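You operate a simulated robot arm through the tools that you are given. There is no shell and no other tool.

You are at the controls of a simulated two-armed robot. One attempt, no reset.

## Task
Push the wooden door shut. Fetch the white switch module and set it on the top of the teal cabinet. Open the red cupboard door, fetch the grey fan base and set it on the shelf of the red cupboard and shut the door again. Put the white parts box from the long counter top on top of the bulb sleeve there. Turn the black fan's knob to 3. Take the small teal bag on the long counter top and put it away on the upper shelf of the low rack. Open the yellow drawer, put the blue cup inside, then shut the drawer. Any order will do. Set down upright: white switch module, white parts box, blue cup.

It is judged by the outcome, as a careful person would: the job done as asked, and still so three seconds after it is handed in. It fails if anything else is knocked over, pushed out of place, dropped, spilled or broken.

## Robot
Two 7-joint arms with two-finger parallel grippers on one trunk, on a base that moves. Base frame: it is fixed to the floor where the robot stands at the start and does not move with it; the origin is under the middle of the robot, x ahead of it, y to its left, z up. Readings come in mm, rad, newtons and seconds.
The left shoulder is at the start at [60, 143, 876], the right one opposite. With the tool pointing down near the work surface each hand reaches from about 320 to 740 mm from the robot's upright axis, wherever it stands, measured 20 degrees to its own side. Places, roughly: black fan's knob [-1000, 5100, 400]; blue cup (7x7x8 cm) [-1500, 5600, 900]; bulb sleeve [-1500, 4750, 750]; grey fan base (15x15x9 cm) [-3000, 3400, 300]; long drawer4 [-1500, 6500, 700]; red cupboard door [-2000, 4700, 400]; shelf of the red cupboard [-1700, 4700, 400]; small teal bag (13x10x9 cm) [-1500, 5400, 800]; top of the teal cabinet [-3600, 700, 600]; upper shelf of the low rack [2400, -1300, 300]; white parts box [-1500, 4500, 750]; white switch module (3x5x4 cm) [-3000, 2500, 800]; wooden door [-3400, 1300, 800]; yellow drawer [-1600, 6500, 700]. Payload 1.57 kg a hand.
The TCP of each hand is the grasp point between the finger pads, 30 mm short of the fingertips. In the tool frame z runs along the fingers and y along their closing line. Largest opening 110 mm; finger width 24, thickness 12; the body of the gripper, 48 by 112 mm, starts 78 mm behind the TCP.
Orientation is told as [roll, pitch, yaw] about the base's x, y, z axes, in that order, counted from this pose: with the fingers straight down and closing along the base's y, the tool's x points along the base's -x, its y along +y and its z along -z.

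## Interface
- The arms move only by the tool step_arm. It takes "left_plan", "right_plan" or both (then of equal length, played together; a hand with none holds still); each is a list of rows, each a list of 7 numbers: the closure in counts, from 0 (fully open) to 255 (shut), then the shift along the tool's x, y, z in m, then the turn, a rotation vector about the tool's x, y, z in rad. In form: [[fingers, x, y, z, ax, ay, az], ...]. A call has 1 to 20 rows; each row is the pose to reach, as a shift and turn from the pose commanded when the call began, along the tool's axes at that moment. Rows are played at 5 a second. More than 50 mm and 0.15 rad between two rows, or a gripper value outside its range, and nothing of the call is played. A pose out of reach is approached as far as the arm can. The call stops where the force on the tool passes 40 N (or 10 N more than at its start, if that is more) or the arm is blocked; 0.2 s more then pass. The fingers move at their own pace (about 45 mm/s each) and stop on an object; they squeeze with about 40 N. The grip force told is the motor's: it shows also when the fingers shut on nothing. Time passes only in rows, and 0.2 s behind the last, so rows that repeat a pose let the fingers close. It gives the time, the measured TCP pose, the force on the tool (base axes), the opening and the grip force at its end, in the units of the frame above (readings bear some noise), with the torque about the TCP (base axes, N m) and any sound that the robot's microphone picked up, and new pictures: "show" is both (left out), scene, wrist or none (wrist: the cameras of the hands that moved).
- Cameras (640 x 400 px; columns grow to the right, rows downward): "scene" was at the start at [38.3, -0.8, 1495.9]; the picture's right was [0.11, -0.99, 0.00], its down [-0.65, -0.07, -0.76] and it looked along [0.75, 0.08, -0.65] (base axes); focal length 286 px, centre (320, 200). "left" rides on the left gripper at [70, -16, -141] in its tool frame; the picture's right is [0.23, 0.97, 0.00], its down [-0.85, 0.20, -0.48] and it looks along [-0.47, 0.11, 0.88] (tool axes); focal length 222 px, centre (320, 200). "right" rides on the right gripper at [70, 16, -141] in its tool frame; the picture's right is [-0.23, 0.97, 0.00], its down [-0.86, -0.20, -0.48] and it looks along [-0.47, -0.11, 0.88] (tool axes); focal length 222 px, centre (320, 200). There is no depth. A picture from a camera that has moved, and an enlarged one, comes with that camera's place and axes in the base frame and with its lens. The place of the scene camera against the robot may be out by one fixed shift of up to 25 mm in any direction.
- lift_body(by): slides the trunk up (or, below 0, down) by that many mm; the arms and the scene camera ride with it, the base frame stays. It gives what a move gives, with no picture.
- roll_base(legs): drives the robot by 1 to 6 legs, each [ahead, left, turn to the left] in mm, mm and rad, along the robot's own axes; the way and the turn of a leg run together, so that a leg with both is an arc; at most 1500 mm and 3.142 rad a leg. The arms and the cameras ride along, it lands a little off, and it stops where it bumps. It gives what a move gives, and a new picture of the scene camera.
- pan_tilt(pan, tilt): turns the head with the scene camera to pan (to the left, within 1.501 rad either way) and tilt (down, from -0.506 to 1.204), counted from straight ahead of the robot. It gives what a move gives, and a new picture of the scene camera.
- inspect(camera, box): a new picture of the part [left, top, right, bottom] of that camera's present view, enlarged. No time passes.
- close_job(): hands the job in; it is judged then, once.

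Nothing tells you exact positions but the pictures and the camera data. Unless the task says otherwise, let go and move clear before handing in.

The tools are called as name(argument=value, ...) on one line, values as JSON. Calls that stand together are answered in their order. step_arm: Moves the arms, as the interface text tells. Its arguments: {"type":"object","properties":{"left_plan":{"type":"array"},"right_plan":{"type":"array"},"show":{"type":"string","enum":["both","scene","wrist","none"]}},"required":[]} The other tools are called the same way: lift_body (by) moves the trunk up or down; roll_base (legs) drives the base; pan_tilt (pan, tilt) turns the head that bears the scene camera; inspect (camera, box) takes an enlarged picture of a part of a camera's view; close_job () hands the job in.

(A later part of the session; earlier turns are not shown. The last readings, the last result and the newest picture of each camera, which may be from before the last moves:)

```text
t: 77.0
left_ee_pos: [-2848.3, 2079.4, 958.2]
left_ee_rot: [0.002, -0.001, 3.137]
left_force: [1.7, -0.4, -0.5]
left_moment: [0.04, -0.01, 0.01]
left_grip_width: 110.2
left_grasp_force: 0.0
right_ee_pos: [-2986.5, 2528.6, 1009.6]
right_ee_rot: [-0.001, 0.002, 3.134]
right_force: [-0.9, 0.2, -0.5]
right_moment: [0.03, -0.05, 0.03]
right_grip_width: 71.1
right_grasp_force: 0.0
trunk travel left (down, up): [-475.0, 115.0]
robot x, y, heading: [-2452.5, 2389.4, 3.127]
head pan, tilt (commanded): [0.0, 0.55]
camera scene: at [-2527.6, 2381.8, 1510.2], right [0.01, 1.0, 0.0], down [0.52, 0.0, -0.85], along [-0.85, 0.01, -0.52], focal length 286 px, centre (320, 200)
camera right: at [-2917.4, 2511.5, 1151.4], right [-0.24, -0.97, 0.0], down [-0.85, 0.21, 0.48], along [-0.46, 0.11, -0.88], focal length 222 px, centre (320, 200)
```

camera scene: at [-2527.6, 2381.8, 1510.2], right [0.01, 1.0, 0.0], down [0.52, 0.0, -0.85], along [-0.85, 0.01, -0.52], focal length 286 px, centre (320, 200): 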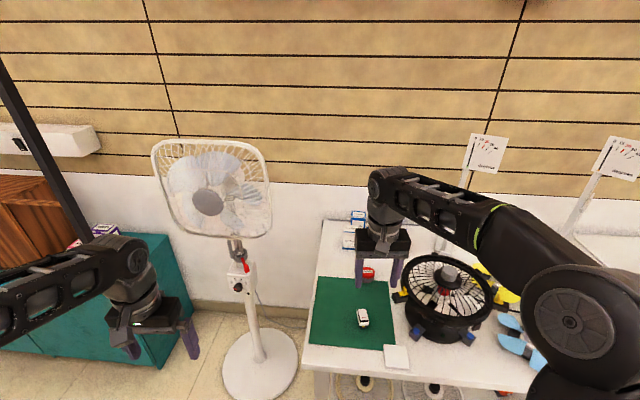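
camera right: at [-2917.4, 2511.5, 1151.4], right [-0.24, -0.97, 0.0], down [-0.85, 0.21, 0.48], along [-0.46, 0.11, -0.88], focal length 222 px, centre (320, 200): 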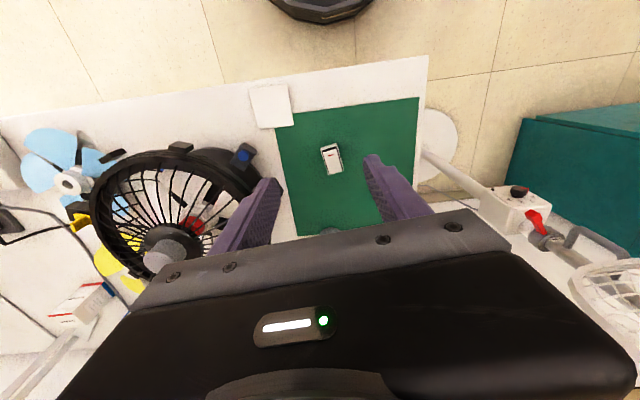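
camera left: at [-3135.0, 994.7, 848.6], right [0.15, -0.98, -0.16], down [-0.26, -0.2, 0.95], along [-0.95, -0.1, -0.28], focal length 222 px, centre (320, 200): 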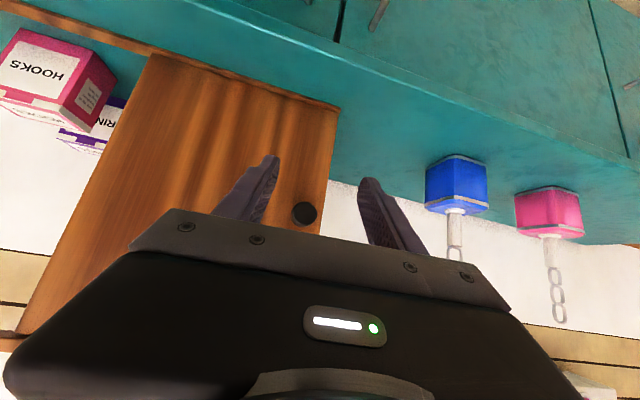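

The module is at about (-3033, 2516) with its top near z=790. I come down above it for a closer look.

step_arm(right_plan=[[90, -0.016, 0.004, 0.035, 0, 0, 0], [90, -0.031, 0.008, 0.07, 0, 0, 0], [90, -0.0465, 0.0116, 0.11, 0, 0, 0], [90, -0.0465, 0.0116, 0.14, 0, 0, 0]])

inspect(camera="right", box=[220, 60, 420, 200])

inspect(camera="scene", box=[300, 250, 440, 340])

```text
t: 78.0
left_ee_pos: [-2848.0, 2078.8, 960.2]
left_ee_rot: [0.001, 0.001, 3.14]
left_force: [-0.8, -0.8, 0.8]
left_moment: [0.0, -0.01, 0.02]
left_grip_width: 109.8
left_grasp_force: 0.1
right_ee_pos: [-3031.7, 2518.0, 868.7]
right_ee_rot: [0.002, 0.0, 3.133]
right_force: [0.0, -0.5, 0.1]
right_moment: [-0.01, 0.04, -0.02]
right_grip_width: 71.3
right_grasp_force: 0.1
trunk travel left (down, up): [-475.0, 115.0]
robot x, y, heading: [-2457.3, 2394.8, 3.131]
head pan, tilt (commanded): [0.0, 0.55]
camera scene: at [-2527.2, 2382.2, 1510.2], right [0.01, 1.0, 0.0], down [0.52, 0.0, -0.85], along [-0.85, 0.01, -0.52], focal length 286 px, centre (320, 200)
camera right: at [-2962.9, 2501.2, 1011.4], right [-0.24, -0.97, 0.0], down [-0.85, 0.21, 0.48], along [-0.46, 0.11, -0.88], focal length 222 px, centre (320, 200)
```

scene: 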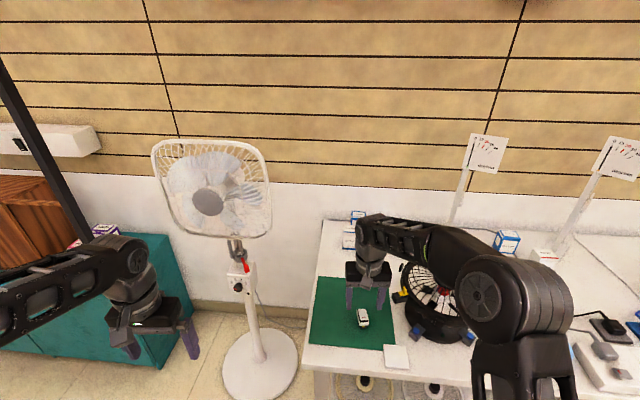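
right: 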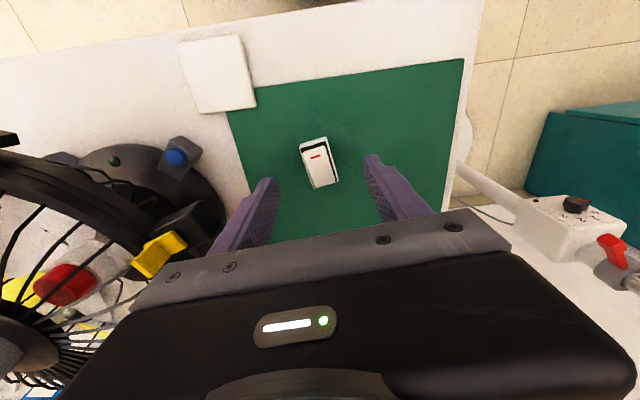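

```text
2.86 times, centred on (320, 130) of right
camera zoom: at [-2962.9, 2501.2, 1011.4], right [-0.24, -0.97, 0.0], down [-0.85, 0.21, 0.48], along [-0.46, 0.11, -0.88], focal length 635 px, centre (320, 400)
```

zoom: 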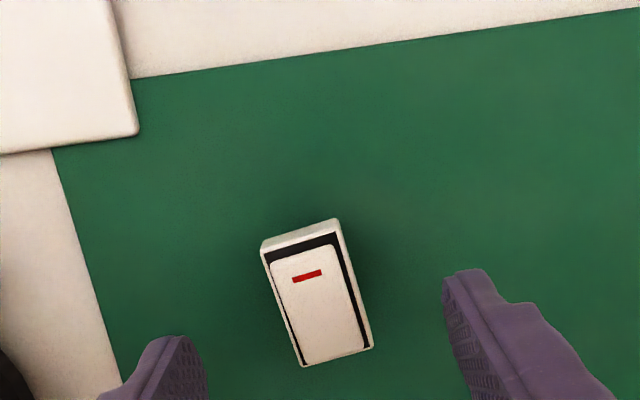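

```text
4.44 times, centred on (370, 295) of scene
camera zoom: at [-2527.2, 2382.2, 1510.2], right [0.01, 1.0, 0.0], down [0.52, 0.0, -0.85], along [-0.85, 0.01, -0.52], focal length 1271 px, centre (98, -222)
```

zoom: 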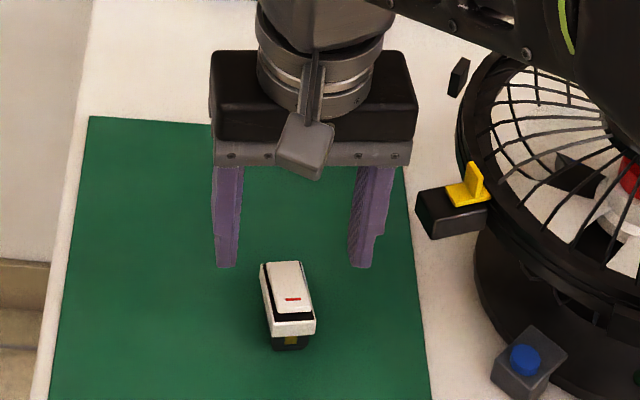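

The module is centred at (-3038, 2519), nearly square to the hand. I lower over it and close.

step_arm(right_plan=[[90, -0.006, -0.001, 0.03, 0, 0, 0], [90, -0.006, -0.001, 0.055, 0, 0, 0], [90, -0.006, -0.001, 0.0765, 0, 0, 0], [150, -0.006, -0.001, 0.0765, 0, 0, 0], [255, -0.006, -0.001, 0.0765, 0, 0, 0], [255, -0.006, -0.001, 0.0765, 0, 0, 0], [255, -0.006, -0.001, 0.0765, 0, 0, 0], [255, -0.006, -0.001, 0.0765, 0, 0, 0]])

```text
t: 79.8
left_ee_pos: [-2849.4, 2079.8, 958.5]
left_ee_rot: [0.003, 0.001, 3.138]
left_force: [-0.2, 0.3, -0.4]
left_moment: [0.02, -0.02, 0.0]
left_grip_width: 110.1
left_grasp_force: 0.1
right_ee_pos: [-3036.7, 2518.8, 794.7]
right_ee_rot: [0.0, 0.0, 3.131]
right_force: [-1.1, 1.6, 10.9]
right_moment: [0.13, -0.08, 0.01]
right_grip_width: 27.3
right_grasp_force: 34.3
trunk travel left (down, up): [-475.0, 115.0]
robot x, y, heading: [-2448.8, 2393.3, 3.131]
head pan, tilt (commanded): [0.0, 0.55]
camera scene: at [-2526.2, 2382.1, 1510.3], right [0.01, 1.0, 0.0], down [0.52, 0.0, -0.85], along [-0.85, 0.01, -0.52], focal length 286 px, centre (320, 200)
camera right: at [-2968.4, 2502.2, 936.1], right [-0.24, -0.97, 0.0], down [-0.85, 0.21, 0.48], along [-0.47, 0.11, -0.88], focal length 222 px, centre (320, 200)
```

scene: 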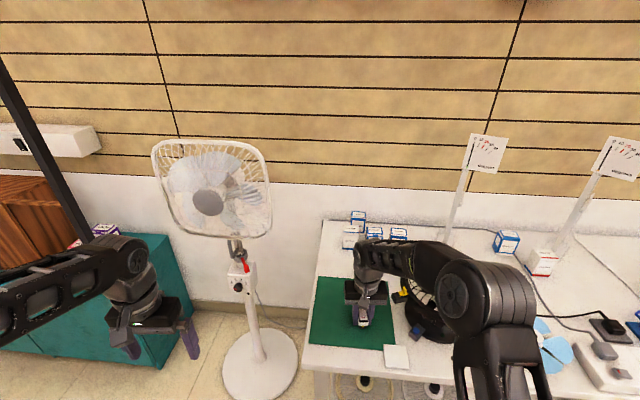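
right: 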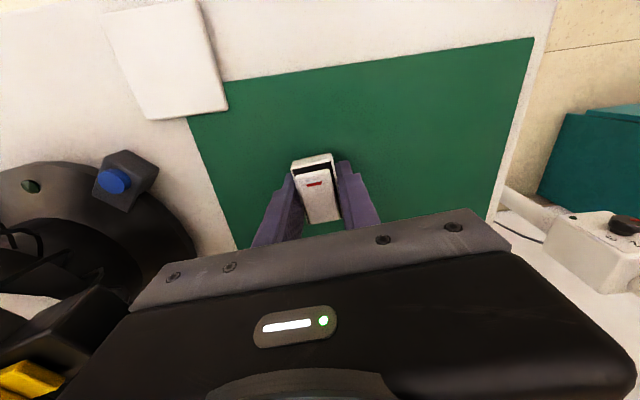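

It is gripped at 27 mm, and the fingertips touch the mat, so the mat is at about z=764. I lift it.

step_arm(right_plan=[[255, 0, 0, -0.02, 0, 0, 0], [255, 0, 0, -0.06, 0, 0, 0], [255, 0, 0, -0.1, 0, 0, 0], [255, 0, 0, -0.14, 0, 0, 0], [255, 0.03, 0, -0.16, 0, 0, 0], [255, 0.07, 0, -0.16, 0, 0, 0], [255, 0.11, 0, -0.16, 0, 0, 0], [255, 0.15, 0, -0.16, 0, 0, 0]])

```text
t: 81.6
left_ee_pos: [-2848.3, 2079.3, 958.5]
left_ee_rot: [0.001, -0.002, 3.138]
left_force: [0.0, -0.2, -0.8]
left_moment: [-0.01, 0.02, -0.05]
left_grip_width: 110.0
left_grasp_force: 0.0
right_ee_pos: [-2886.7, 2517.7, 953.7]
right_ee_rot: [0.001, 0.001, 3.13]
right_force: [-0.6, 0.3, -0.6]
right_moment: [0.02, 0.0, -0.01]
right_grip_width: 26.8
right_grasp_force: 38.2
trunk travel left (down, up): [-475.0, 115.0]
robot x, y, heading: [-2452.7, 2395.4, 3.133]
head pan, tilt (commanded): [0.0, 0.55]
camera scene: at [-2526.2, 2382.3, 1510.2], right [0.01, 1.0, 0.0], down [0.52, 0.0, -0.85], along [-0.85, 0.01, -0.52], focal length 286 px, centre (320, 200)
camera right: at [-2818.1, 2500.0, 1095.4], right [-0.24, -0.97, 0.0], down [-0.85, 0.21, 0.48], along [-0.46, 0.11, -0.88], focal length 222 px, centre (320, 200)
```

scene: 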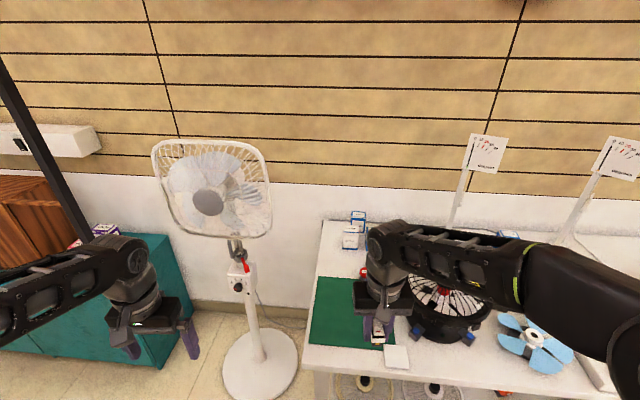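
right: 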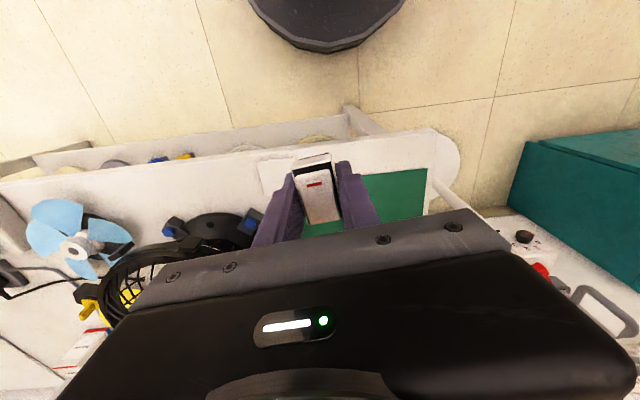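

The module is held firmly. I drive along -y back in front of the teal cabinet, to its free left part.

roll_base(legs=[[0, 1200, 0], [0, 1160, 0]])

pan_tilt(pan=-0.1, tilt=0.65)

```text
t: 93.2
left_ee_pos: [-2879.3, -295.9, 959.5]
left_ee_rot: [0.001, -0.002, 3.122]
left_force: [0.2, 0.9, -0.3]
left_moment: [0.02, 0.01, 0.0]
left_grip_width: 110.0
left_grasp_force: 0.0
right_ee_pos: [-2911.5, 142.8, 954.1]
right_ee_rot: [0.002, 0.0, 3.116]
right_force: [0.4, -0.5, -0.1]
right_moment: [0.0, -0.02, 0.0]
right_grip_width: 26.9
right_grasp_force: 37.4
trunk travel left (down, up): [-475.0, 115.0]
robot x, y, heading: [-2476.6, 9.7, 3.12]
head pan, tilt (commanded): [0.0, 0.55]
camera scene: at [-2552.8, 1.3, 1510.2], right [0.02, 1.0, 0.0], down [0.52, -0.01, -0.85], along [-0.85, 0.02, -0.52], focal length 286 px, centre (320, 200)
```

scene: 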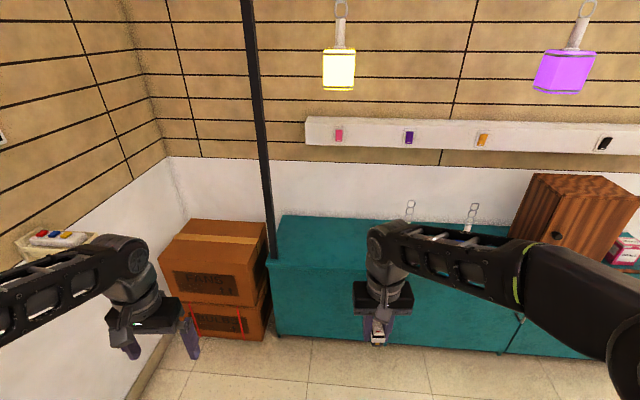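

```text
t: 93.9
left_ee_pos: [-2879.4, -296.2, 958.1]
left_ee_rot: [0.003, -0.002, 3.122]
left_force: [-0.5, 0.5, 0.1]
left_moment: [-0.02, -0.04, 0.0]
left_grip_width: 110.0
left_grasp_force: 0.1
right_ee_pos: [-2911.3, 141.4, 952.7]
right_ee_rot: [0.0, 0.001, 3.114]
right_force: [-0.6, 0.3, -0.5]
right_moment: [0.0, 0.01, 0.0]
right_grip_width: 27.0
right_grasp_force: 37.4
trunk travel left (down, up): [-475.0, 115.0]
robot x, y, heading: [-2481.8, 9.9, 3.116]
head pan, tilt (commanded): [-0.099, 0.649]
camera scene: at [-2549.2, 10.2, 1501.4], right [0.12, 0.99, 0.0], down [0.6, -0.07, -0.8], along [-0.79, 0.1, -0.6], focal length 286 px, centre (320, 200)
```

scene: 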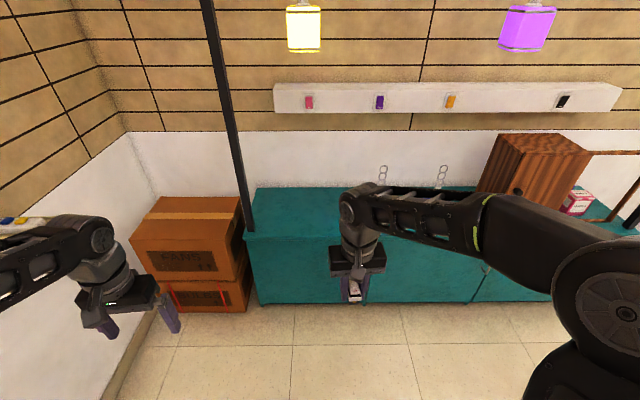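

The cabinet is turned slightly, and its front edge here is near x=-3450. I drive ahead 450 mm and then reach over the top at about (-3550, 200).

roll_base(legs=[[450, 0, 0.02]])

inspect(camera="right", box=[0, 0, 640, 400])

```text
t: 96.7
left_ee_pos: [-3326.0, -296.8, 960.1]
left_ee_rot: [0.001, 0.0, -3.143]
left_force: [-0.3, -0.3, -0.7]
left_moment: [-0.02, 0.01, 0.0]
left_grip_width: 110.0
left_grasp_force: 0.0
right_ee_pos: [-3366.8, 140.3, 952.7]
right_ee_rot: [0.001, 0.001, 3.137]
right_force: [-0.1, -0.9, -0.5]
right_moment: [0.01, 0.01, -0.01]
right_grip_width: 27.2
right_grasp_force: 37.7
trunk travel left (down, up): [-475.0, 115.0]
robot x, y, heading: [-2925.7, 16.3, 3.134]
head pan, tilt (commanded): [-0.099, 0.649]
camera scene: at [-3002.2, 15.8, 1501.4], right [0.1, 0.99, 0.0], down [0.6, -0.06, -0.8], along [-0.79, 0.08, -0.61], focal length 286 px, centre (320, 200)
```

scene: 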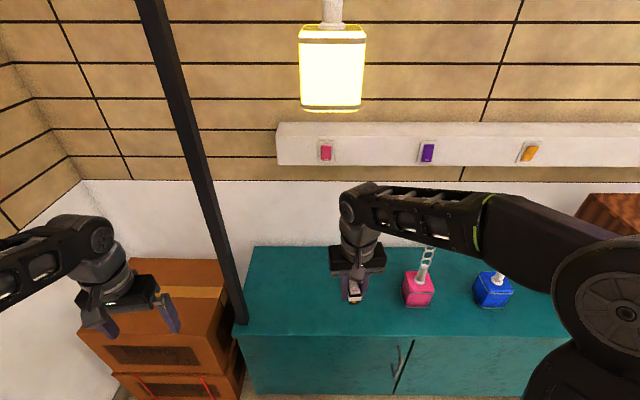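

```text
1.00 times, centred on (320, 200) of right (not enlarged: the box is as wide or as high as the picture)
camera zoom: at [-3298.0, 123.7, 1095.0], right [-0.23, -0.97, 0.0], down [-0.85, 0.2, 0.48], along [-0.46, 0.11, -0.88], focal length 222 px, centre (320, 200)
```

zoom: 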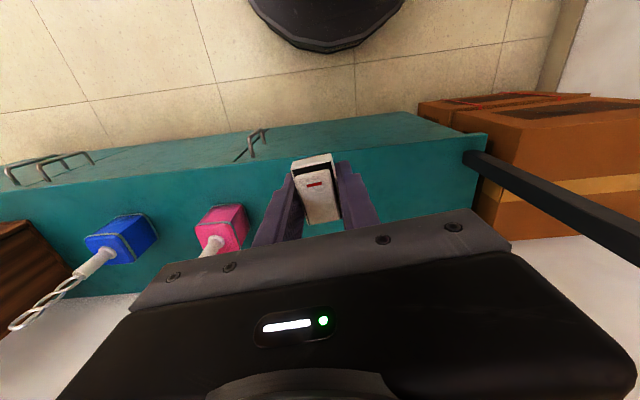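

The pink block is at about (-3556, 430), so (-3560, 200) is clear. I move over that spot and down to 720.

step_arm(right_plan=[[255, -0.04, -0.012, 0, 0, 0, 0], [255, -0.08, -0.024, 0, 0, 0, 0], [255, -0.12, -0.036, 0, 0, 0, 0], [255, -0.16, -0.048, 0, 0, 0, 0], [255, -0.193, -0.06, 0.0, 0, 0, 0], [255, -0.193, -0.06, 0.045, 0, 0, 0], [255, -0.193, -0.06, 0.09, 0, 0, 0], [255, -0.193, -0.06, 0.135, 0, 0, 0], [255, -0.193, -0.06, 0.18, 0, 0, 0], [255, -0.193, -0.06, 0.225, 0, 0, 0]])

```text
t: 98.8
left_ee_pos: [-3325.4, -296.6, 958.8]
left_ee_rot: [0.002, -0.001, 3.142]
left_force: [0.6, 0.5, 0.0]
left_moment: [0.0, 0.03, 0.01]
left_grip_width: 109.9
left_grasp_force: 0.0
right_ee_pos: [-3559.4, 200.7, 727.3]
right_ee_rot: [0.0, 0.001, 3.136]
right_force: [-0.6, -0.2, -1.1]
right_moment: [0.02, -0.04, 0.0]
right_grip_width: 27.1
right_grasp_force: 37.6
trunk travel left (down, up): [-475.0, 115.0]
robot x, y, heading: [-2928.3, 17.8, 3.138]
head pan, tilt (commanded): [-0.099, 0.649]
camera scene: at [-3002.0, 15.9, 1501.4], right [0.1, 0.99, 0.0], down [0.6, -0.06, -0.8], along [-0.79, 0.08, -0.6], focal length 286 px, centre (320, 200)
camera right: at [-3489.8, 184.3, 869.8], right [-0.23, -0.97, 0.0], down [-0.85, 0.2, 0.48], along [-0.46, 0.11, -0.88], focal length 222 px, centre (320, 200)
```

scene: 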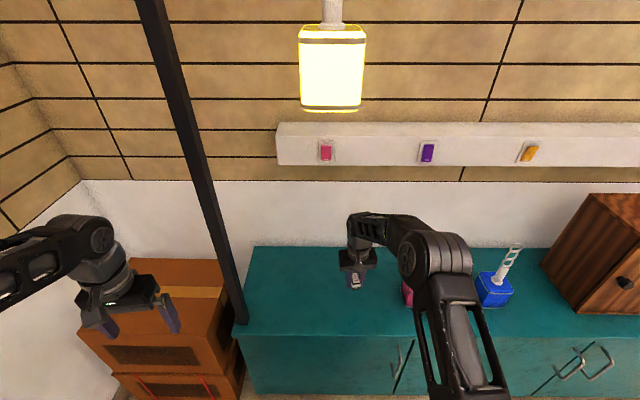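
right: 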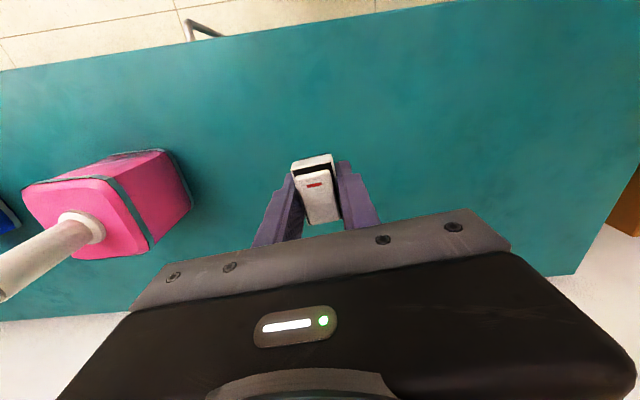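

The cabinet top should be near z=600. I go down to about 655, then in fine steps until I feel contact.

step_arm(right_plan=[[255, 0, 0, 0.035, 0, 0, 0], [255, 0, 0, 0.07, 0, 0, 0], [255, 0, 0, 0.075, 0, 0, 0], [255, 0, 0, 0.08, 0, 0, 0], [255, 0, 0, 0.08, 0, 0, 0]], show="wrist")

```text
t: 100.0
left_ee_pos: [-3325.4, -296.9, 958.9]
left_ee_rot: [0.002, 0.0, -3.141]
left_force: [-1.2, -0.2, -0.1]
left_moment: [0.02, 0.03, 0.0]
left_grip_width: 110.0
left_grasp_force: 0.0
right_ee_pos: [-3558.5, 201.3, 647.3]
right_ee_rot: [0.001, 0.0, 3.136]
right_force: [1.1, 0.4, -0.2]
right_moment: [0.01, -0.02, -0.04]
right_grip_width: 27.1
right_grasp_force: 37.8
trunk travel left (down, up): [-475.0, 115.0]
robot x, y, heading: [-2930.3, 14.2, 3.135]
head pan, tilt (commanded): [-0.099, 0.649]
camera right: at [-3489.6, 184.7, 789.9], right [-0.23, -0.97, 0.0], down [-0.85, 0.2, 0.48], along [-0.46, 0.11, -0.88], focal length 222 px, centre (320, 200)
```

right: 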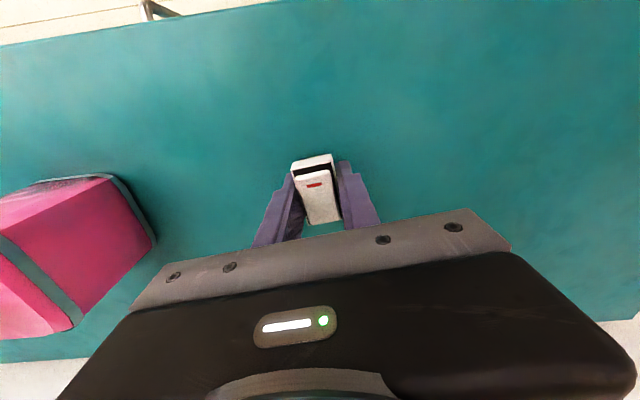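

step_arm(right_plan=[[255, 0, 0, 0.004, 0, 0, 0], [255, 0, 0, 0.008, 0, 0, 0], [255, 0, 0, 0.012, 0, 0, 0], [255, 0, 0, 0.012, 0, 0, 0]], show="none")

```text
t: 101.0
left_ee_pos: [-3325.8, -297.4, 958.4]
left_ee_rot: [0.001, -0.003, -3.142]
left_force: [-0.1, -0.6, -0.6]
left_moment: [-0.04, -0.01, 0.01]
left_grip_width: 109.9
left_grasp_force: 0.0
right_ee_pos: [-3558.9, 201.2, 635.7]
right_ee_rot: [-0.001, -0.001, 3.137]
right_force: [-0.9, 0.4, -0.5]
right_moment: [-0.01, 0.0, 0.01]
right_grip_width: 27.1
right_grasp_force: 37.4
trunk travel left (down, up): [-475.0, 115.0]
robot x, y, heading: [-2931.5, 18.4, 3.133]
head pan, tilt (commanded): [-0.099, 0.649]
```

step_arm(right_plan=[[255, 0, 0, 0.003, 0, 0, 0], [255, 0, 0, 0.006, 0, 0, 0], [255, 0, 0, 0.006, 0, 0, 0]], show="none")

step_arm(right_plan=[[255, 0, 0, 0.003, 0, 0, 0], [255, 0, 0, 0.006, 0, 0, 0], [255, 0, 0, 0.006, 0, 0, 0]], show="wrist")

```text
t: 101.8
left_ee_pos: [-3325.4, -297.3, 958.9]
left_ee_rot: [0.0, -0.001, -3.142]
left_force: [0.1, 0.3, -0.5]
left_moment: [0.01, -0.01, 0.0]
left_grip_width: 110.3
left_grasp_force: 0.0
right_ee_pos: [-3557.3, 200.8, 630.0]
right_ee_rot: [-0.001, -0.001, 3.135]
right_force: [0.3, -0.5, 0.0]
right_moment: [0.03, 0.04, 0.01]
right_grip_width: 26.9
right_grasp_force: 37.5
trunk travel left (down, up): [-475.0, 115.0]
robot x, y, heading: [-2925.1, 12.8, 3.136]
head pan, tilt (commanded): [-0.099, 0.649]
```

```text
t: 102.6
left_ee_pos: [-3322.8, -297.9, 959.7]
left_ee_rot: [-0.001, -0.004, 3.141]
left_force: [0.8, 0.1, 0.2]
left_moment: [-0.01, 0.03, 0.0]
left_grip_width: 109.9
left_grasp_force: 0.1
right_ee_pos: [-3559.2, 201.8, 629.8]
right_ee_rot: [0.001, -0.006, 3.135]
right_force: [7.3, -0.6, 25.9]
right_moment: [-0.04, -0.88, 0.03]
right_grip_width: 27.2
right_grasp_force: 37.4
trunk travel left (down, up): [-475.0, 115.0]
robot x, y, heading: [-2927.8, 17.4, 3.135]
head pan, tilt (commanded): [-0.099, 0.649]
stopped in row 3 (right hand): the force on the tool passed its limit at 42 N (the readings are from after the stop); the commanded pose is now the measured one
camera right: at [-3489.7, 184.6, 771.8], right [-0.23, -0.97, 0.0], down [-0.85, 0.2, 0.48], along [-0.47, 0.11, -0.87], focal length 222 px, centre (320, 200)
```

right: 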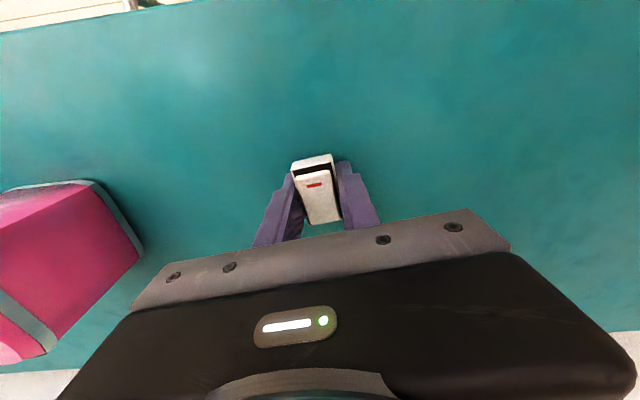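

Contact is at z≈630. I relax by 1 mm, open and go straight up.

step_arm(right_plan=[[255, 0, 0, -0.001, 0, 0, 0], [190, 0, 0, -0.001, 0, 0, 0], [150, 0, 0, -0.001, 0, 0, 0], [110, 0, 0, -0.001, 0, 0, 0], [110, 0, 0, -0.001, 0, 0, 0], [110, 0, 0, -0.03, 0, 0, 0], [110, 0, 0, -0.075, 0, 0, 0], [110, 0, 0, -0.12, 0, 0, 0]], show="both")

```text
t: 104.4
left_ee_pos: [-3325.0, -296.4, 959.4]
left_ee_rot: [0.003, -0.001, 3.141]
left_force: [0.5, -0.5, 0.2]
left_moment: [-0.01, 0.0, 0.01]
left_grip_width: 110.0
left_grasp_force: 0.0
right_ee_pos: [-3559.2, 201.0, 747.4]
right_ee_rot: [0.0, -0.002, 3.135]
right_force: [0.1, 0.5, 0.2]
right_moment: [-0.01, -0.02, 0.02]
right_grip_width: 62.7
right_grasp_force: 0.0
trunk travel left (down, up): [-475.0, 115.0]
robot x, y, heading: [-2926.9, 17.4, 3.132]
head pan, tilt (commanded): [-0.099, 0.649]
camera scene: at [-3000.5, 15.8, 1501.3], right [0.1, 0.99, 0.0], down [0.6, -0.06, -0.8], along [-0.79, 0.08, -0.6], focal length 286 px, centre (320, 200)
camera right: at [-3489.9, 184.8, 889.7], right [-0.23, -0.97, 0.0], down [-0.85, 0.2, 0.48], along [-0.47, 0.11, -0.88], focal length 222 px, centre (320, 200)
```

scene: 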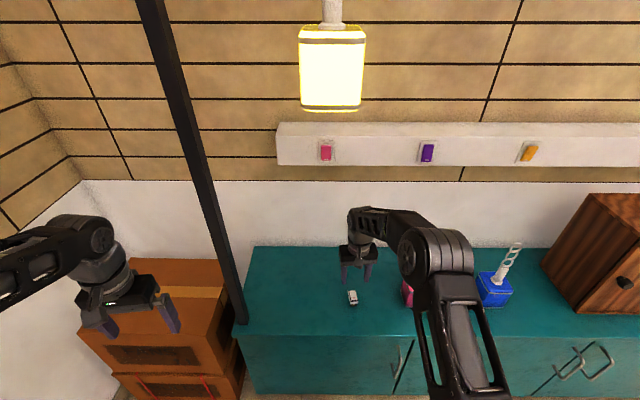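
right: 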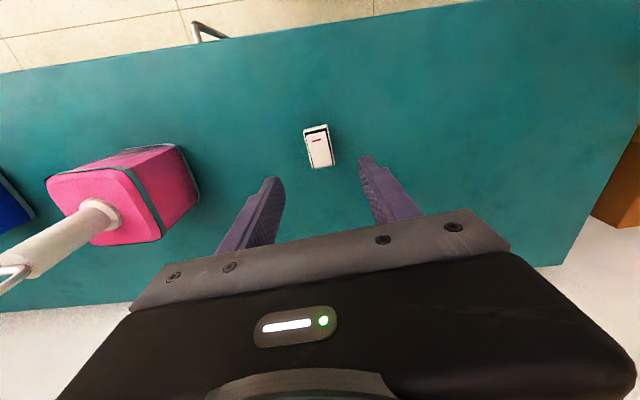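

The module stands upright on the teal cabinet. I retract the arm, then back off and drive to the far end of the white bench for the grey fan base.

step_arm(right_plan=[[110, 0, 0, -0.05, 0, 0, 0], [110, 0, 0, -0.1, 0, 0, 0], [110, 0, 0, -0.15, 0, 0, 0], [110, 0.03, 0.0, -0.19, 0, 0, 0], [110, 0.07, 0.0, -0.2, 0, 0, 0], [110, 0.11, 0.0, -0.2, 0, 0, 0], [110, 0.15, 0.0, -0.2, 0, 0, 0], [110, 0.19, 0.0, -0.2, 0, 0, 0], [110, 0.22, 0.0, -0.2, 0, 0, 0]], show="none")

roll_base(legs=[[-550, 0, 0], [0, -1300, 0], [0, -1300, 0], [0, -700, 0]])

pan_tilt(pan=0.0, tilt=0.7)

```text
t: 106.4
left_ee_pos: [-3324.4, -296.4, 959.2]
left_ee_rot: [0.003, -0.001, 3.14]
left_force: [-0.2, -0.8, 0.2]
left_moment: [0.02, -0.01, 0.0]
left_grip_width: 110.0
left_grasp_force: 0.0
right_ee_pos: [-3339.6, 198.8, 945.9]
right_ee_rot: [0.0, -0.006, 3.135]
right_force: [0.4, 0.6, 0.8]
right_moment: [-0.01, -0.02, 0.02]
right_grip_width: 62.8
right_grasp_force: 0.0
trunk travel left (down, up): [-475.0, 115.0]
robot x, y, heading: [-2931.5, 17.0, 3.137]
head pan, tilt (commanded): [-0.099, 0.649]
```

```text
t: 125.3
left_ee_pos: [-2746.4, 3011.6, 959.3]
left_ee_rot: [0.002, -0.002, 3.13]
left_force: [-0.7, 0.7, -0.3]
left_moment: [-0.02, -0.03, 0.0]
left_grip_width: 109.7
left_grasp_force: 0.1
right_ee_pos: [-2755.8, 3508.9, 946.1]
right_ee_rot: [0.001, -0.004, 3.126]
right_force: [-0.1, -0.9, -0.6]
right_moment: [-0.03, -0.03, 0.0]
right_grip_width: 62.7
right_grasp_force: 0.1
trunk travel left (down, up): [-475.0, 115.0]
robot x, y, heading: [-2351.1, 3323.3, 3.131]
head pan, tilt (commanded): [-0.099, 0.649]
camera scene: at [-2418.6, 3320.9, 1501.4], right [0.12, 0.99, 0.0], down [0.6, -0.07, -0.8], along [-0.79, 0.09, -0.6], focal length 286 px, centre (320, 200)
```

scene: 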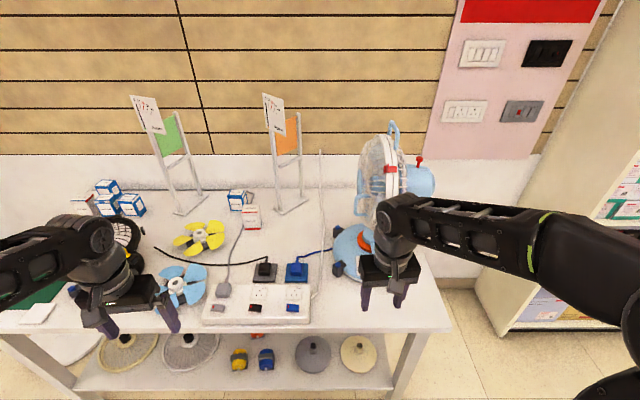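

```text
t: 126.0
left_ee_pos: [-2745.6, 3012.0, 959.7]
left_ee_rot: [0.002, -0.001, 3.131]
left_force: [-0.4, -0.8, 0.2]
left_moment: [0.02, 0.01, -0.03]
left_grip_width: 109.8
left_grasp_force: 0.2
right_ee_pos: [-2756.0, 3508.1, 945.3]
right_ee_rot: [0.001, -0.003, 3.126]
right_force: [-1.0, -0.3, 0.6]
right_moment: [0.01, 0.01, -0.01]
right_grip_width: 62.5
right_grasp_force: 0.0
trunk travel left (down, up): [-475.0, 115.0]
robot x, y, heading: [-2346.3, 3321.6, 3.123]
head pan, tilt (commanded): [0.0, 0.7]
camera scene: at [-2417.3, 3311.7, 1497.1], right [0.02, 1.0, 0.0], down [0.64, -0.01, -0.77], along [-0.76, 0.01, -0.64], focal length 286 px, centre (320, 200)
```

scene: 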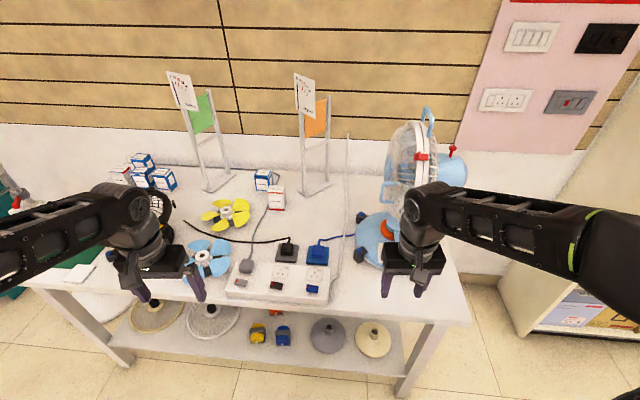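

I see the grey fan base on the lower shelf next to a cream one. I zoom in on it.

inspect(camera="scene", box=[230, 270, 430, 395])

inspect(camera="right", box=[0, 0, 640, 400])

inspect(camera="left", box=[0, 0, 640, 400])

```text
3.20 times, centred on (330, 332) of scene
camera zoom: at [-2417.3, 3311.7, 1497.1], right [0.02, 1.0, 0.0], down [0.64, -0.01, -0.77], along [-0.76, 0.01, -0.64], focal length 915 px, centre (288, -224)
```

zoom: 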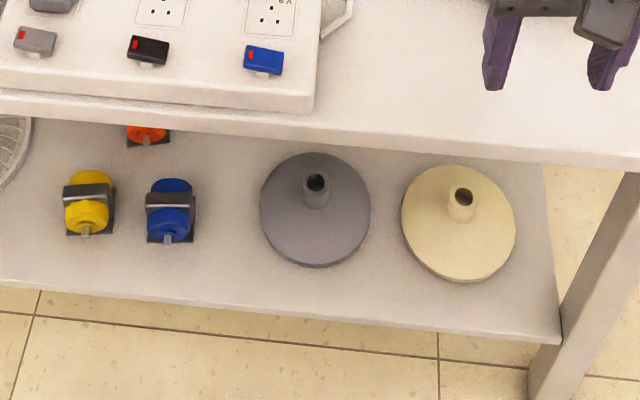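

```text
1.00 times, centred on (320, 200) of right (not enlarged: the box is as wide or as high as the picture)
camera zoom: at [-2686.0, 3491.3, 1088.3], right [-0.24, -0.97, 0.0], down [-0.85, 0.21, 0.48], along [-0.47, 0.12, -0.88], focal length 222 px, centre (320, 200)
```

zoom: 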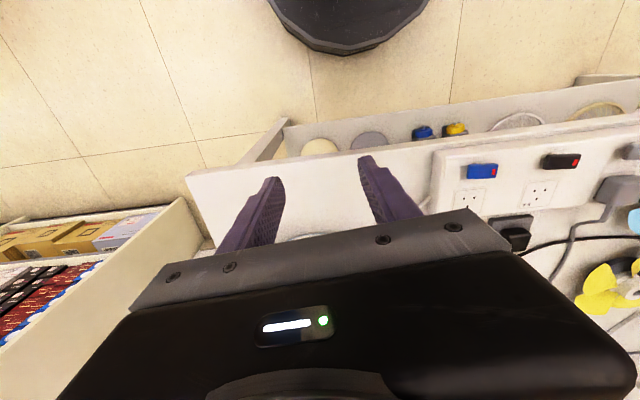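

```text
1.00 times, centred on (320, 200) of left (not enlarged: the box is as wide or as high as the picture)
camera zoom: at [-2676.7, 3025.5, 1100.1], right [0.22, -0.98, 0.0], down [-0.86, -0.19, 0.48], along [-0.47, -0.1, -0.88], focal length 222 px, centre (320, 200)
```

zoom: 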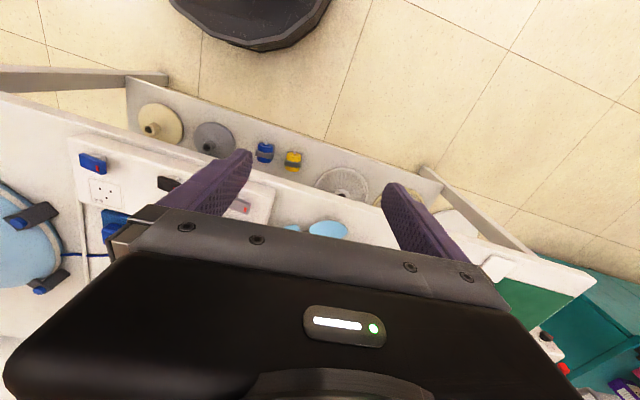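

The neck top of the grey base triangulates to (-2970, 3369, 324), with the bench front edge near x=-2802. Before taking it I want to see and open the red cupboard, so I look towards +y.

pan_tilt(pan=-1.5, tilt=0.35)

inspect(camera="scene", box=[180, 60, 480, 260])

```text
t: 127.6
left_ee_pos: [-2744.6, 3010.2, 958.4]
left_ee_rot: [0.001, -0.002, 3.132]
left_force: [0.0, 0.1, 0.2]
left_moment: [0.01, -0.03, 0.0]
left_grip_width: 109.8
left_grasp_force: 0.0
right_ee_pos: [-2754.4, 3508.7, 945.9]
right_ee_rot: [-0.001, -0.002, 3.126]
right_force: [0.4, 0.6, -0.7]
right_moment: [-0.01, 0.02, 0.0]
right_grip_width: 62.6
right_grasp_force: 0.1
trunk travel left (down, up): [-475.0, 115.0]
robot x, y, heading: [-2346.4, 3317.5, 3.123]
head pan, tilt (commanded): [-1.499, 0.351]
camera scene: at [-2337.6, 3403.3, 1528.4], right [1.0, 0.06, 0.0], down [0.02, -0.34, -0.94], along [-0.05, 0.94, -0.34], focal length 286 px, centre (320, 200)
```

scene: 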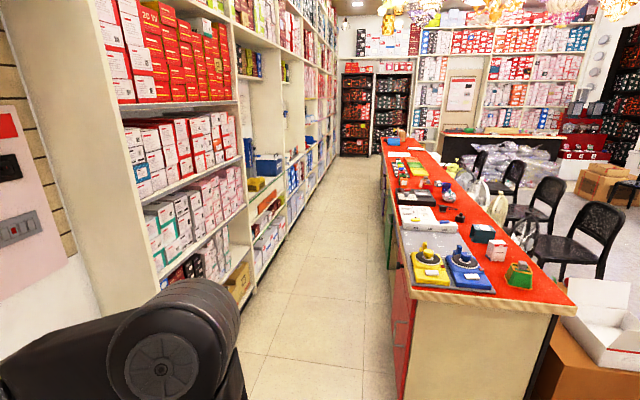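

```text
2.00 times, centred on (330, 160) of scene
camera zoom: at [-2337.6, 3403.3, 1528.4], right [1.0, 0.06, 0.0], down [0.02, -0.34, -0.94], along [-0.05, 0.94, -0.34], focal length 572 px, centre (300, 280)
```

zoom: 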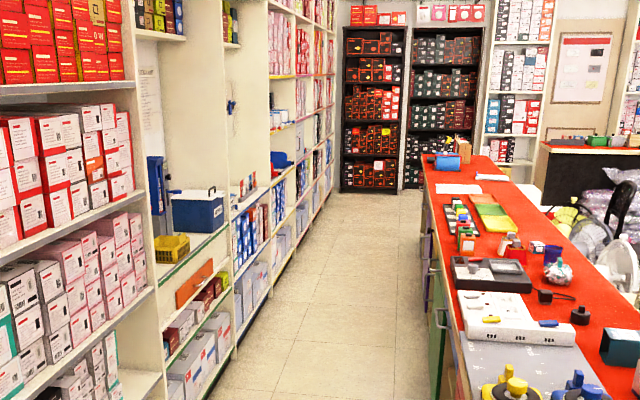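

The counter's west face is near x=-1935 and the shelving front near x=-2990, so the aisle is about 1 m wide. I back off, turn towards +y and go nearer to see the red cupboard door.

roll_base(legs=[[-150, 0, 0], [0, 0, -1.56], [550, 250, 0]])

pan_tilt(pan=-0.5, tilt=0.6)

```text
t: 135.7
left_ee_pos: [-2758.6, 4266.0, 958.4]
left_ee_rot: [0.002, -0.001, 1.576]
left_force: [0.9, 0.6, -0.9]
left_moment: [-0.05, -0.04, 0.0]
left_grip_width: 110.2
left_grasp_force: 0.1
right_ee_pos: [-2261.7, 4281.8, 947.4]
right_ee_rot: [0.001, -0.003, 1.569]
right_force: [0.8, 0.9, -0.7]
right_moment: [-0.01, 0.0, -0.02]
right_grip_width: 62.6
right_grasp_force: 0.1
trunk travel left (down, up): [-475.0, 115.0]
robot x, y, heading: [-2444.0, 3868.1, 1.57]
head pan, tilt (commanded): [-1.499, 0.351]
camera scene: at [-2366.0, 3838.1, 1528.5], right [0.07, -1.0, 0.0], down [-0.34, -0.02, -0.94], along [0.94, 0.07, -0.34], focal length 286 px, centre (320, 200)
```

scene: 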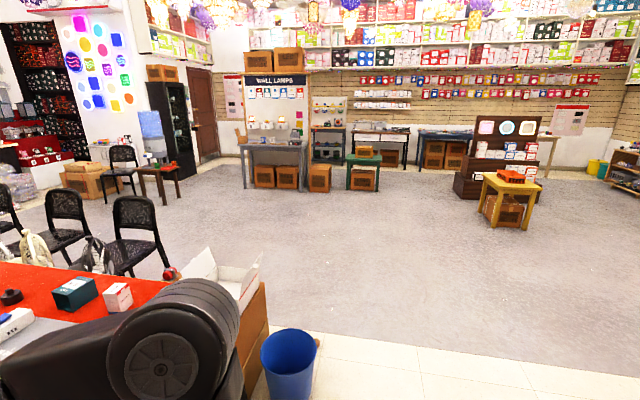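

```text
t: 137.0
left_ee_pos: [-2758.6, 4265.6, 958.3]
left_ee_rot: [0.003, 0.0, 1.573]
left_force: [-0.1, -0.5, -0.5]
left_moment: [-0.01, 0.0, 0.01]
left_grip_width: 109.8
left_grasp_force: 0.1
right_ee_pos: [-2260.6, 4282.8, 945.2]
right_ee_rot: [0.0, -0.002, 1.568]
right_force: [-0.3, 0.3, -0.2]
right_moment: [0.03, -0.04, 0.02]
right_grip_width: 62.9
right_grasp_force: 0.1
trunk travel left (down, up): [-475.0, 115.0]
robot x, y, heading: [-2442.9, 3866.3, 1.564]
head pan, tilt (commanded): [-0.499, 0.6]
camera scene: at [-2416.1, 3908.5, 1505.7], right [0.88, -0.48, 0.0], down [-0.27, -0.5, -0.83], along [0.4, 0.72, -0.56], focal length 286 px, centre (320, 200)
```

scene: 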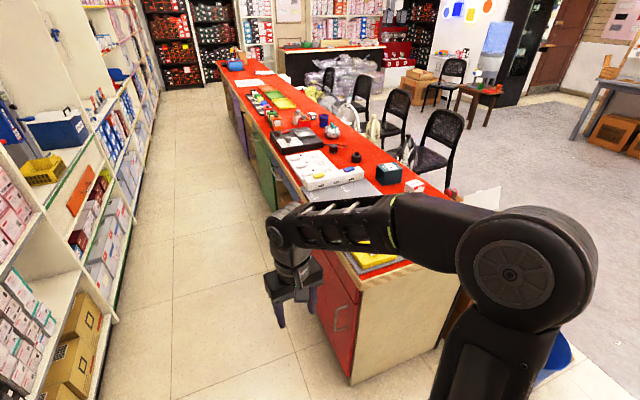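

The red door is at the near end of the counter's west face, with a handle. I zoom in.

inspect(camera="scene", box=[240, 180, 440, 395])

inspect(camera="scene", box=[200, 40, 480, 220])

inspect(camera="right", box=[0, 0, 640, 400])

```text
1.86 times, centred on (340, 288) of scene
camera zoom: at [-2416.1, 3908.5, 1505.7], right [0.88, -0.48, 0.0], down [-0.27, -0.5, -0.83], along [0.4, 0.72, -0.56], focal length 532 px, centre (283, 37)
```

zoom: 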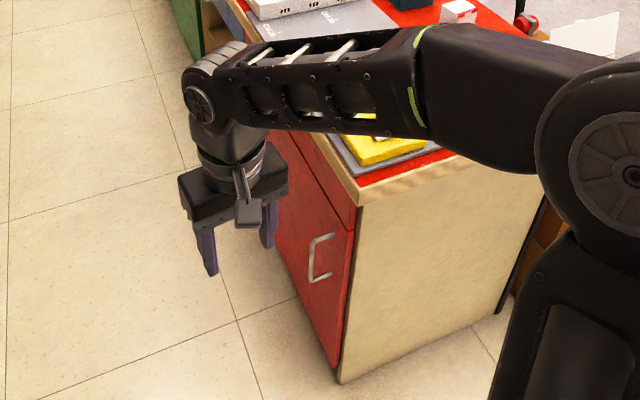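

```text
2.22 times, centred on (340, 130) of scene
camera zoom: at [-2416.1, 3908.5, 1505.7], right [0.88, -0.48, 0.0], down [-0.27, -0.5, -0.83], along [0.4, 0.72, -0.56], focal length 636 px, centre (276, 356)
```

zoom: 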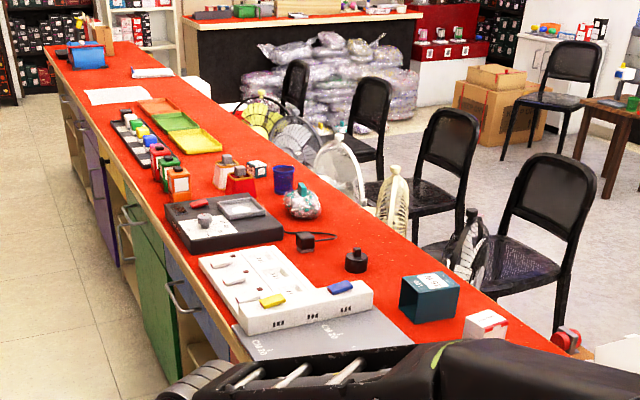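

```text
1.00 times, centred on (320, 200) of right (not enlarged: the box is as wide or as high as the picture)
camera zoom: at [-2278.0, 4212.4, 1088.3], right [-0.97, 0.23, 0.0], down [0.2, 0.85, 0.48], along [0.11, 0.47, -0.88], focal length 222 px, centre (320, 200)
```

zoom: 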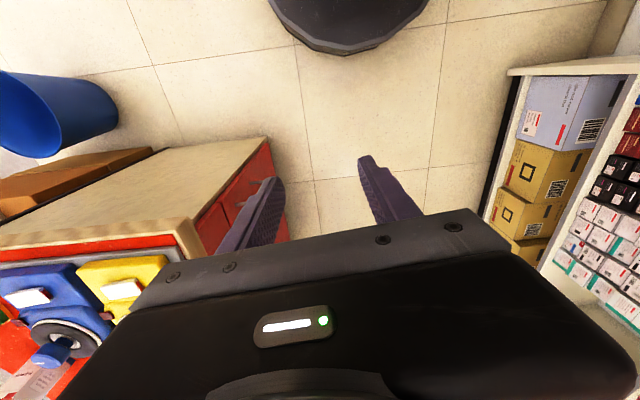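

The handle is a vertical bar near the south edge, at roughly (-1995, 4462, 430), so the hinge is on the north side. I turn to face +x and stand just south of the handle, then lower the trunk.

roll_base(legs=[[0, 0, -1.564], [-100, 430, 0]])

lift_body(by=-400)

pan_tilt(pan=0.2, tilt=0.75)

```text
t: 143.5
left_ee_pos: [-2155.8, 4620.7, 958.1]
left_ee_rot: [0.0, -0.002, 0.016]
left_force: [-0.1, 0.6, -0.3]
left_moment: [-0.03, -0.01, -0.04]
left_grip_width: 110.0
left_grasp_force: 0.0
right_ee_pos: [-2133.4, 4122.7, 946.6]
right_ee_rot: [0.0, -0.005, 0.011]
right_force: [-1.1, -0.4, 0.1]
right_moment: [-0.04, 0.0, 0.01]
right_grip_width: 62.5
right_grasp_force: 0.1
trunk travel left (down, up): [-475.0, 115.0]
robot x, y, heading: [-2542.9, 4296.7, 0.014]
head pan, tilt (commanded): [-0.499, 0.6]
camera scene: at [-2514.6, 4247.7, 1505.7], right [-0.47, -0.88, 0.0], down [-0.5, 0.26, -0.83], along [0.73, -0.39, -0.56], focal length 286 px, centre (320, 200)
```

scene: 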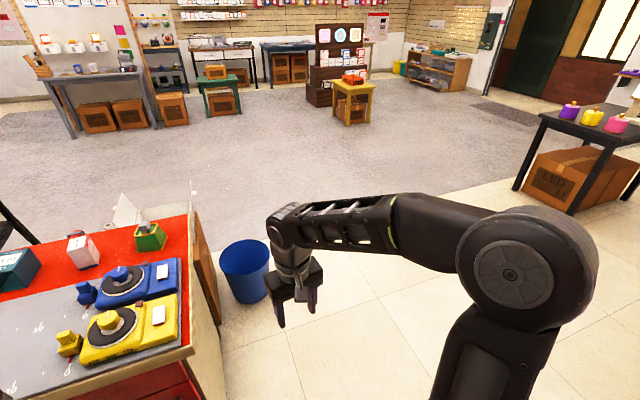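

```text
t: 147.3
left_ee_pos: [-2155.9, 4618.9, 559.1]
left_ee_rot: [0.002, -0.002, 0.017]
left_force: [-0.4, -0.6, 0.5]
left_moment: [0.01, 0.01, -0.02]
left_grip_width: 109.9
left_grasp_force: 0.1
right_ee_pos: [-2133.1, 4121.2, 546.3]
right_ee_rot: [0.0, -0.003, 0.01]
right_force: [-0.4, 0.2, -0.2]
right_moment: [-0.02, 0.02, -0.01]
right_grip_width: 62.6
right_grasp_force: 0.0
trunk travel left (down, up): [-75.0, 515.0]
robot x, y, heading: [-2546.4, 4297.4, 0.019]
head pan, tilt (commanded): [-0.499, 0.6]
```

```text
t: 148.4
left_ee_pos: [-2156.4, 4619.6, 559.4]
left_ee_rot: [0.003, -0.003, 0.015]
left_force: [0.5, 0.7, -1.0]
left_moment: [-0.01, -0.03, -0.03]
left_grip_width: 110.1
left_grasp_force: 0.1
right_ee_pos: [-2133.6, 4122.8, 546.1]
right_ee_rot: [0.001, -0.003, 0.008]
right_force: [0.3, -0.1, -0.1]
right_moment: [0.0, -0.02, 0.01]
right_grip_width: 62.6
right_grasp_force: 0.1
trunk travel left (down, up): [-75.0, 515.0]
robot x, y, heading: [-2545.6, 4298.0, 0.017]
head pan, tilt (commanded): [0.201, 0.75]
camera scene: at [-2511.5, 4305.7, 1092.8], right [0.21, -0.98, 0.0], down [-0.67, -0.14, -0.73], along [0.72, 0.15, -0.68], focal length 286 px, centre (320, 200)
```

scene: 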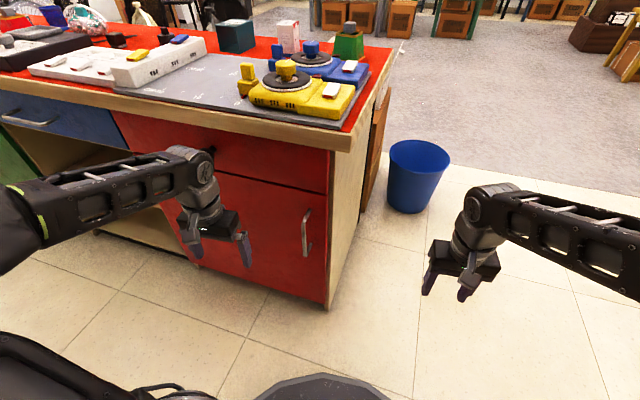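

I see the red door with its handle at about (-1995, 4457, 445), and a red drawer above it. I check with the left wrist camera.

inspect(camera="left", box=[0, 0, 640, 400])

inspect(camera="scene", box=[140, 100, 380, 320])

```text
1.00 times, centred on (320, 200) of left (not enlarged: the box is as wide or as high as the picture)
camera zoom: at [-2226.7, 4600.1, 700.1], right [-0.24, 0.97, 0.0], down [0.85, 0.21, 0.48], along [0.47, 0.12, -0.88], focal length 222 px, centre (320, 200)
```

zoom: 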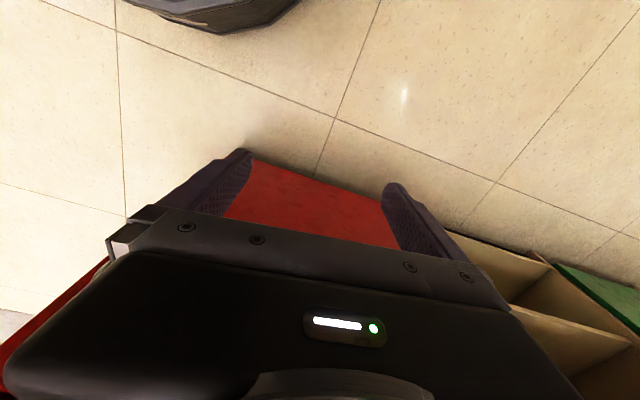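

```text
1.82 times, centred on (260, 210) of scene
camera zoom: at [-2511.5, 4305.7, 1092.8], right [0.21, -0.98, 0.0], down [-0.67, -0.14, -0.73], along [0.72, 0.15, -0.68], focal length 520 px, centre (429, 182)
```

zoom: 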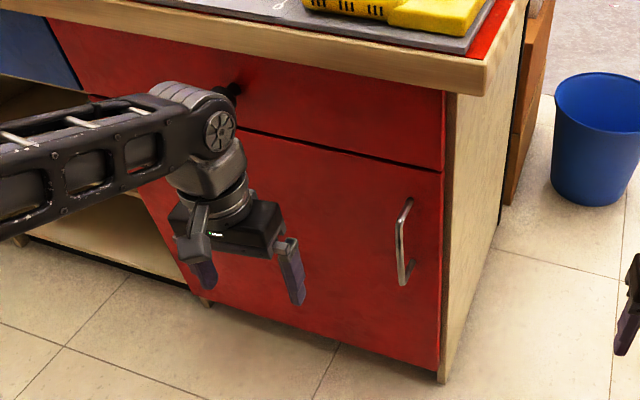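

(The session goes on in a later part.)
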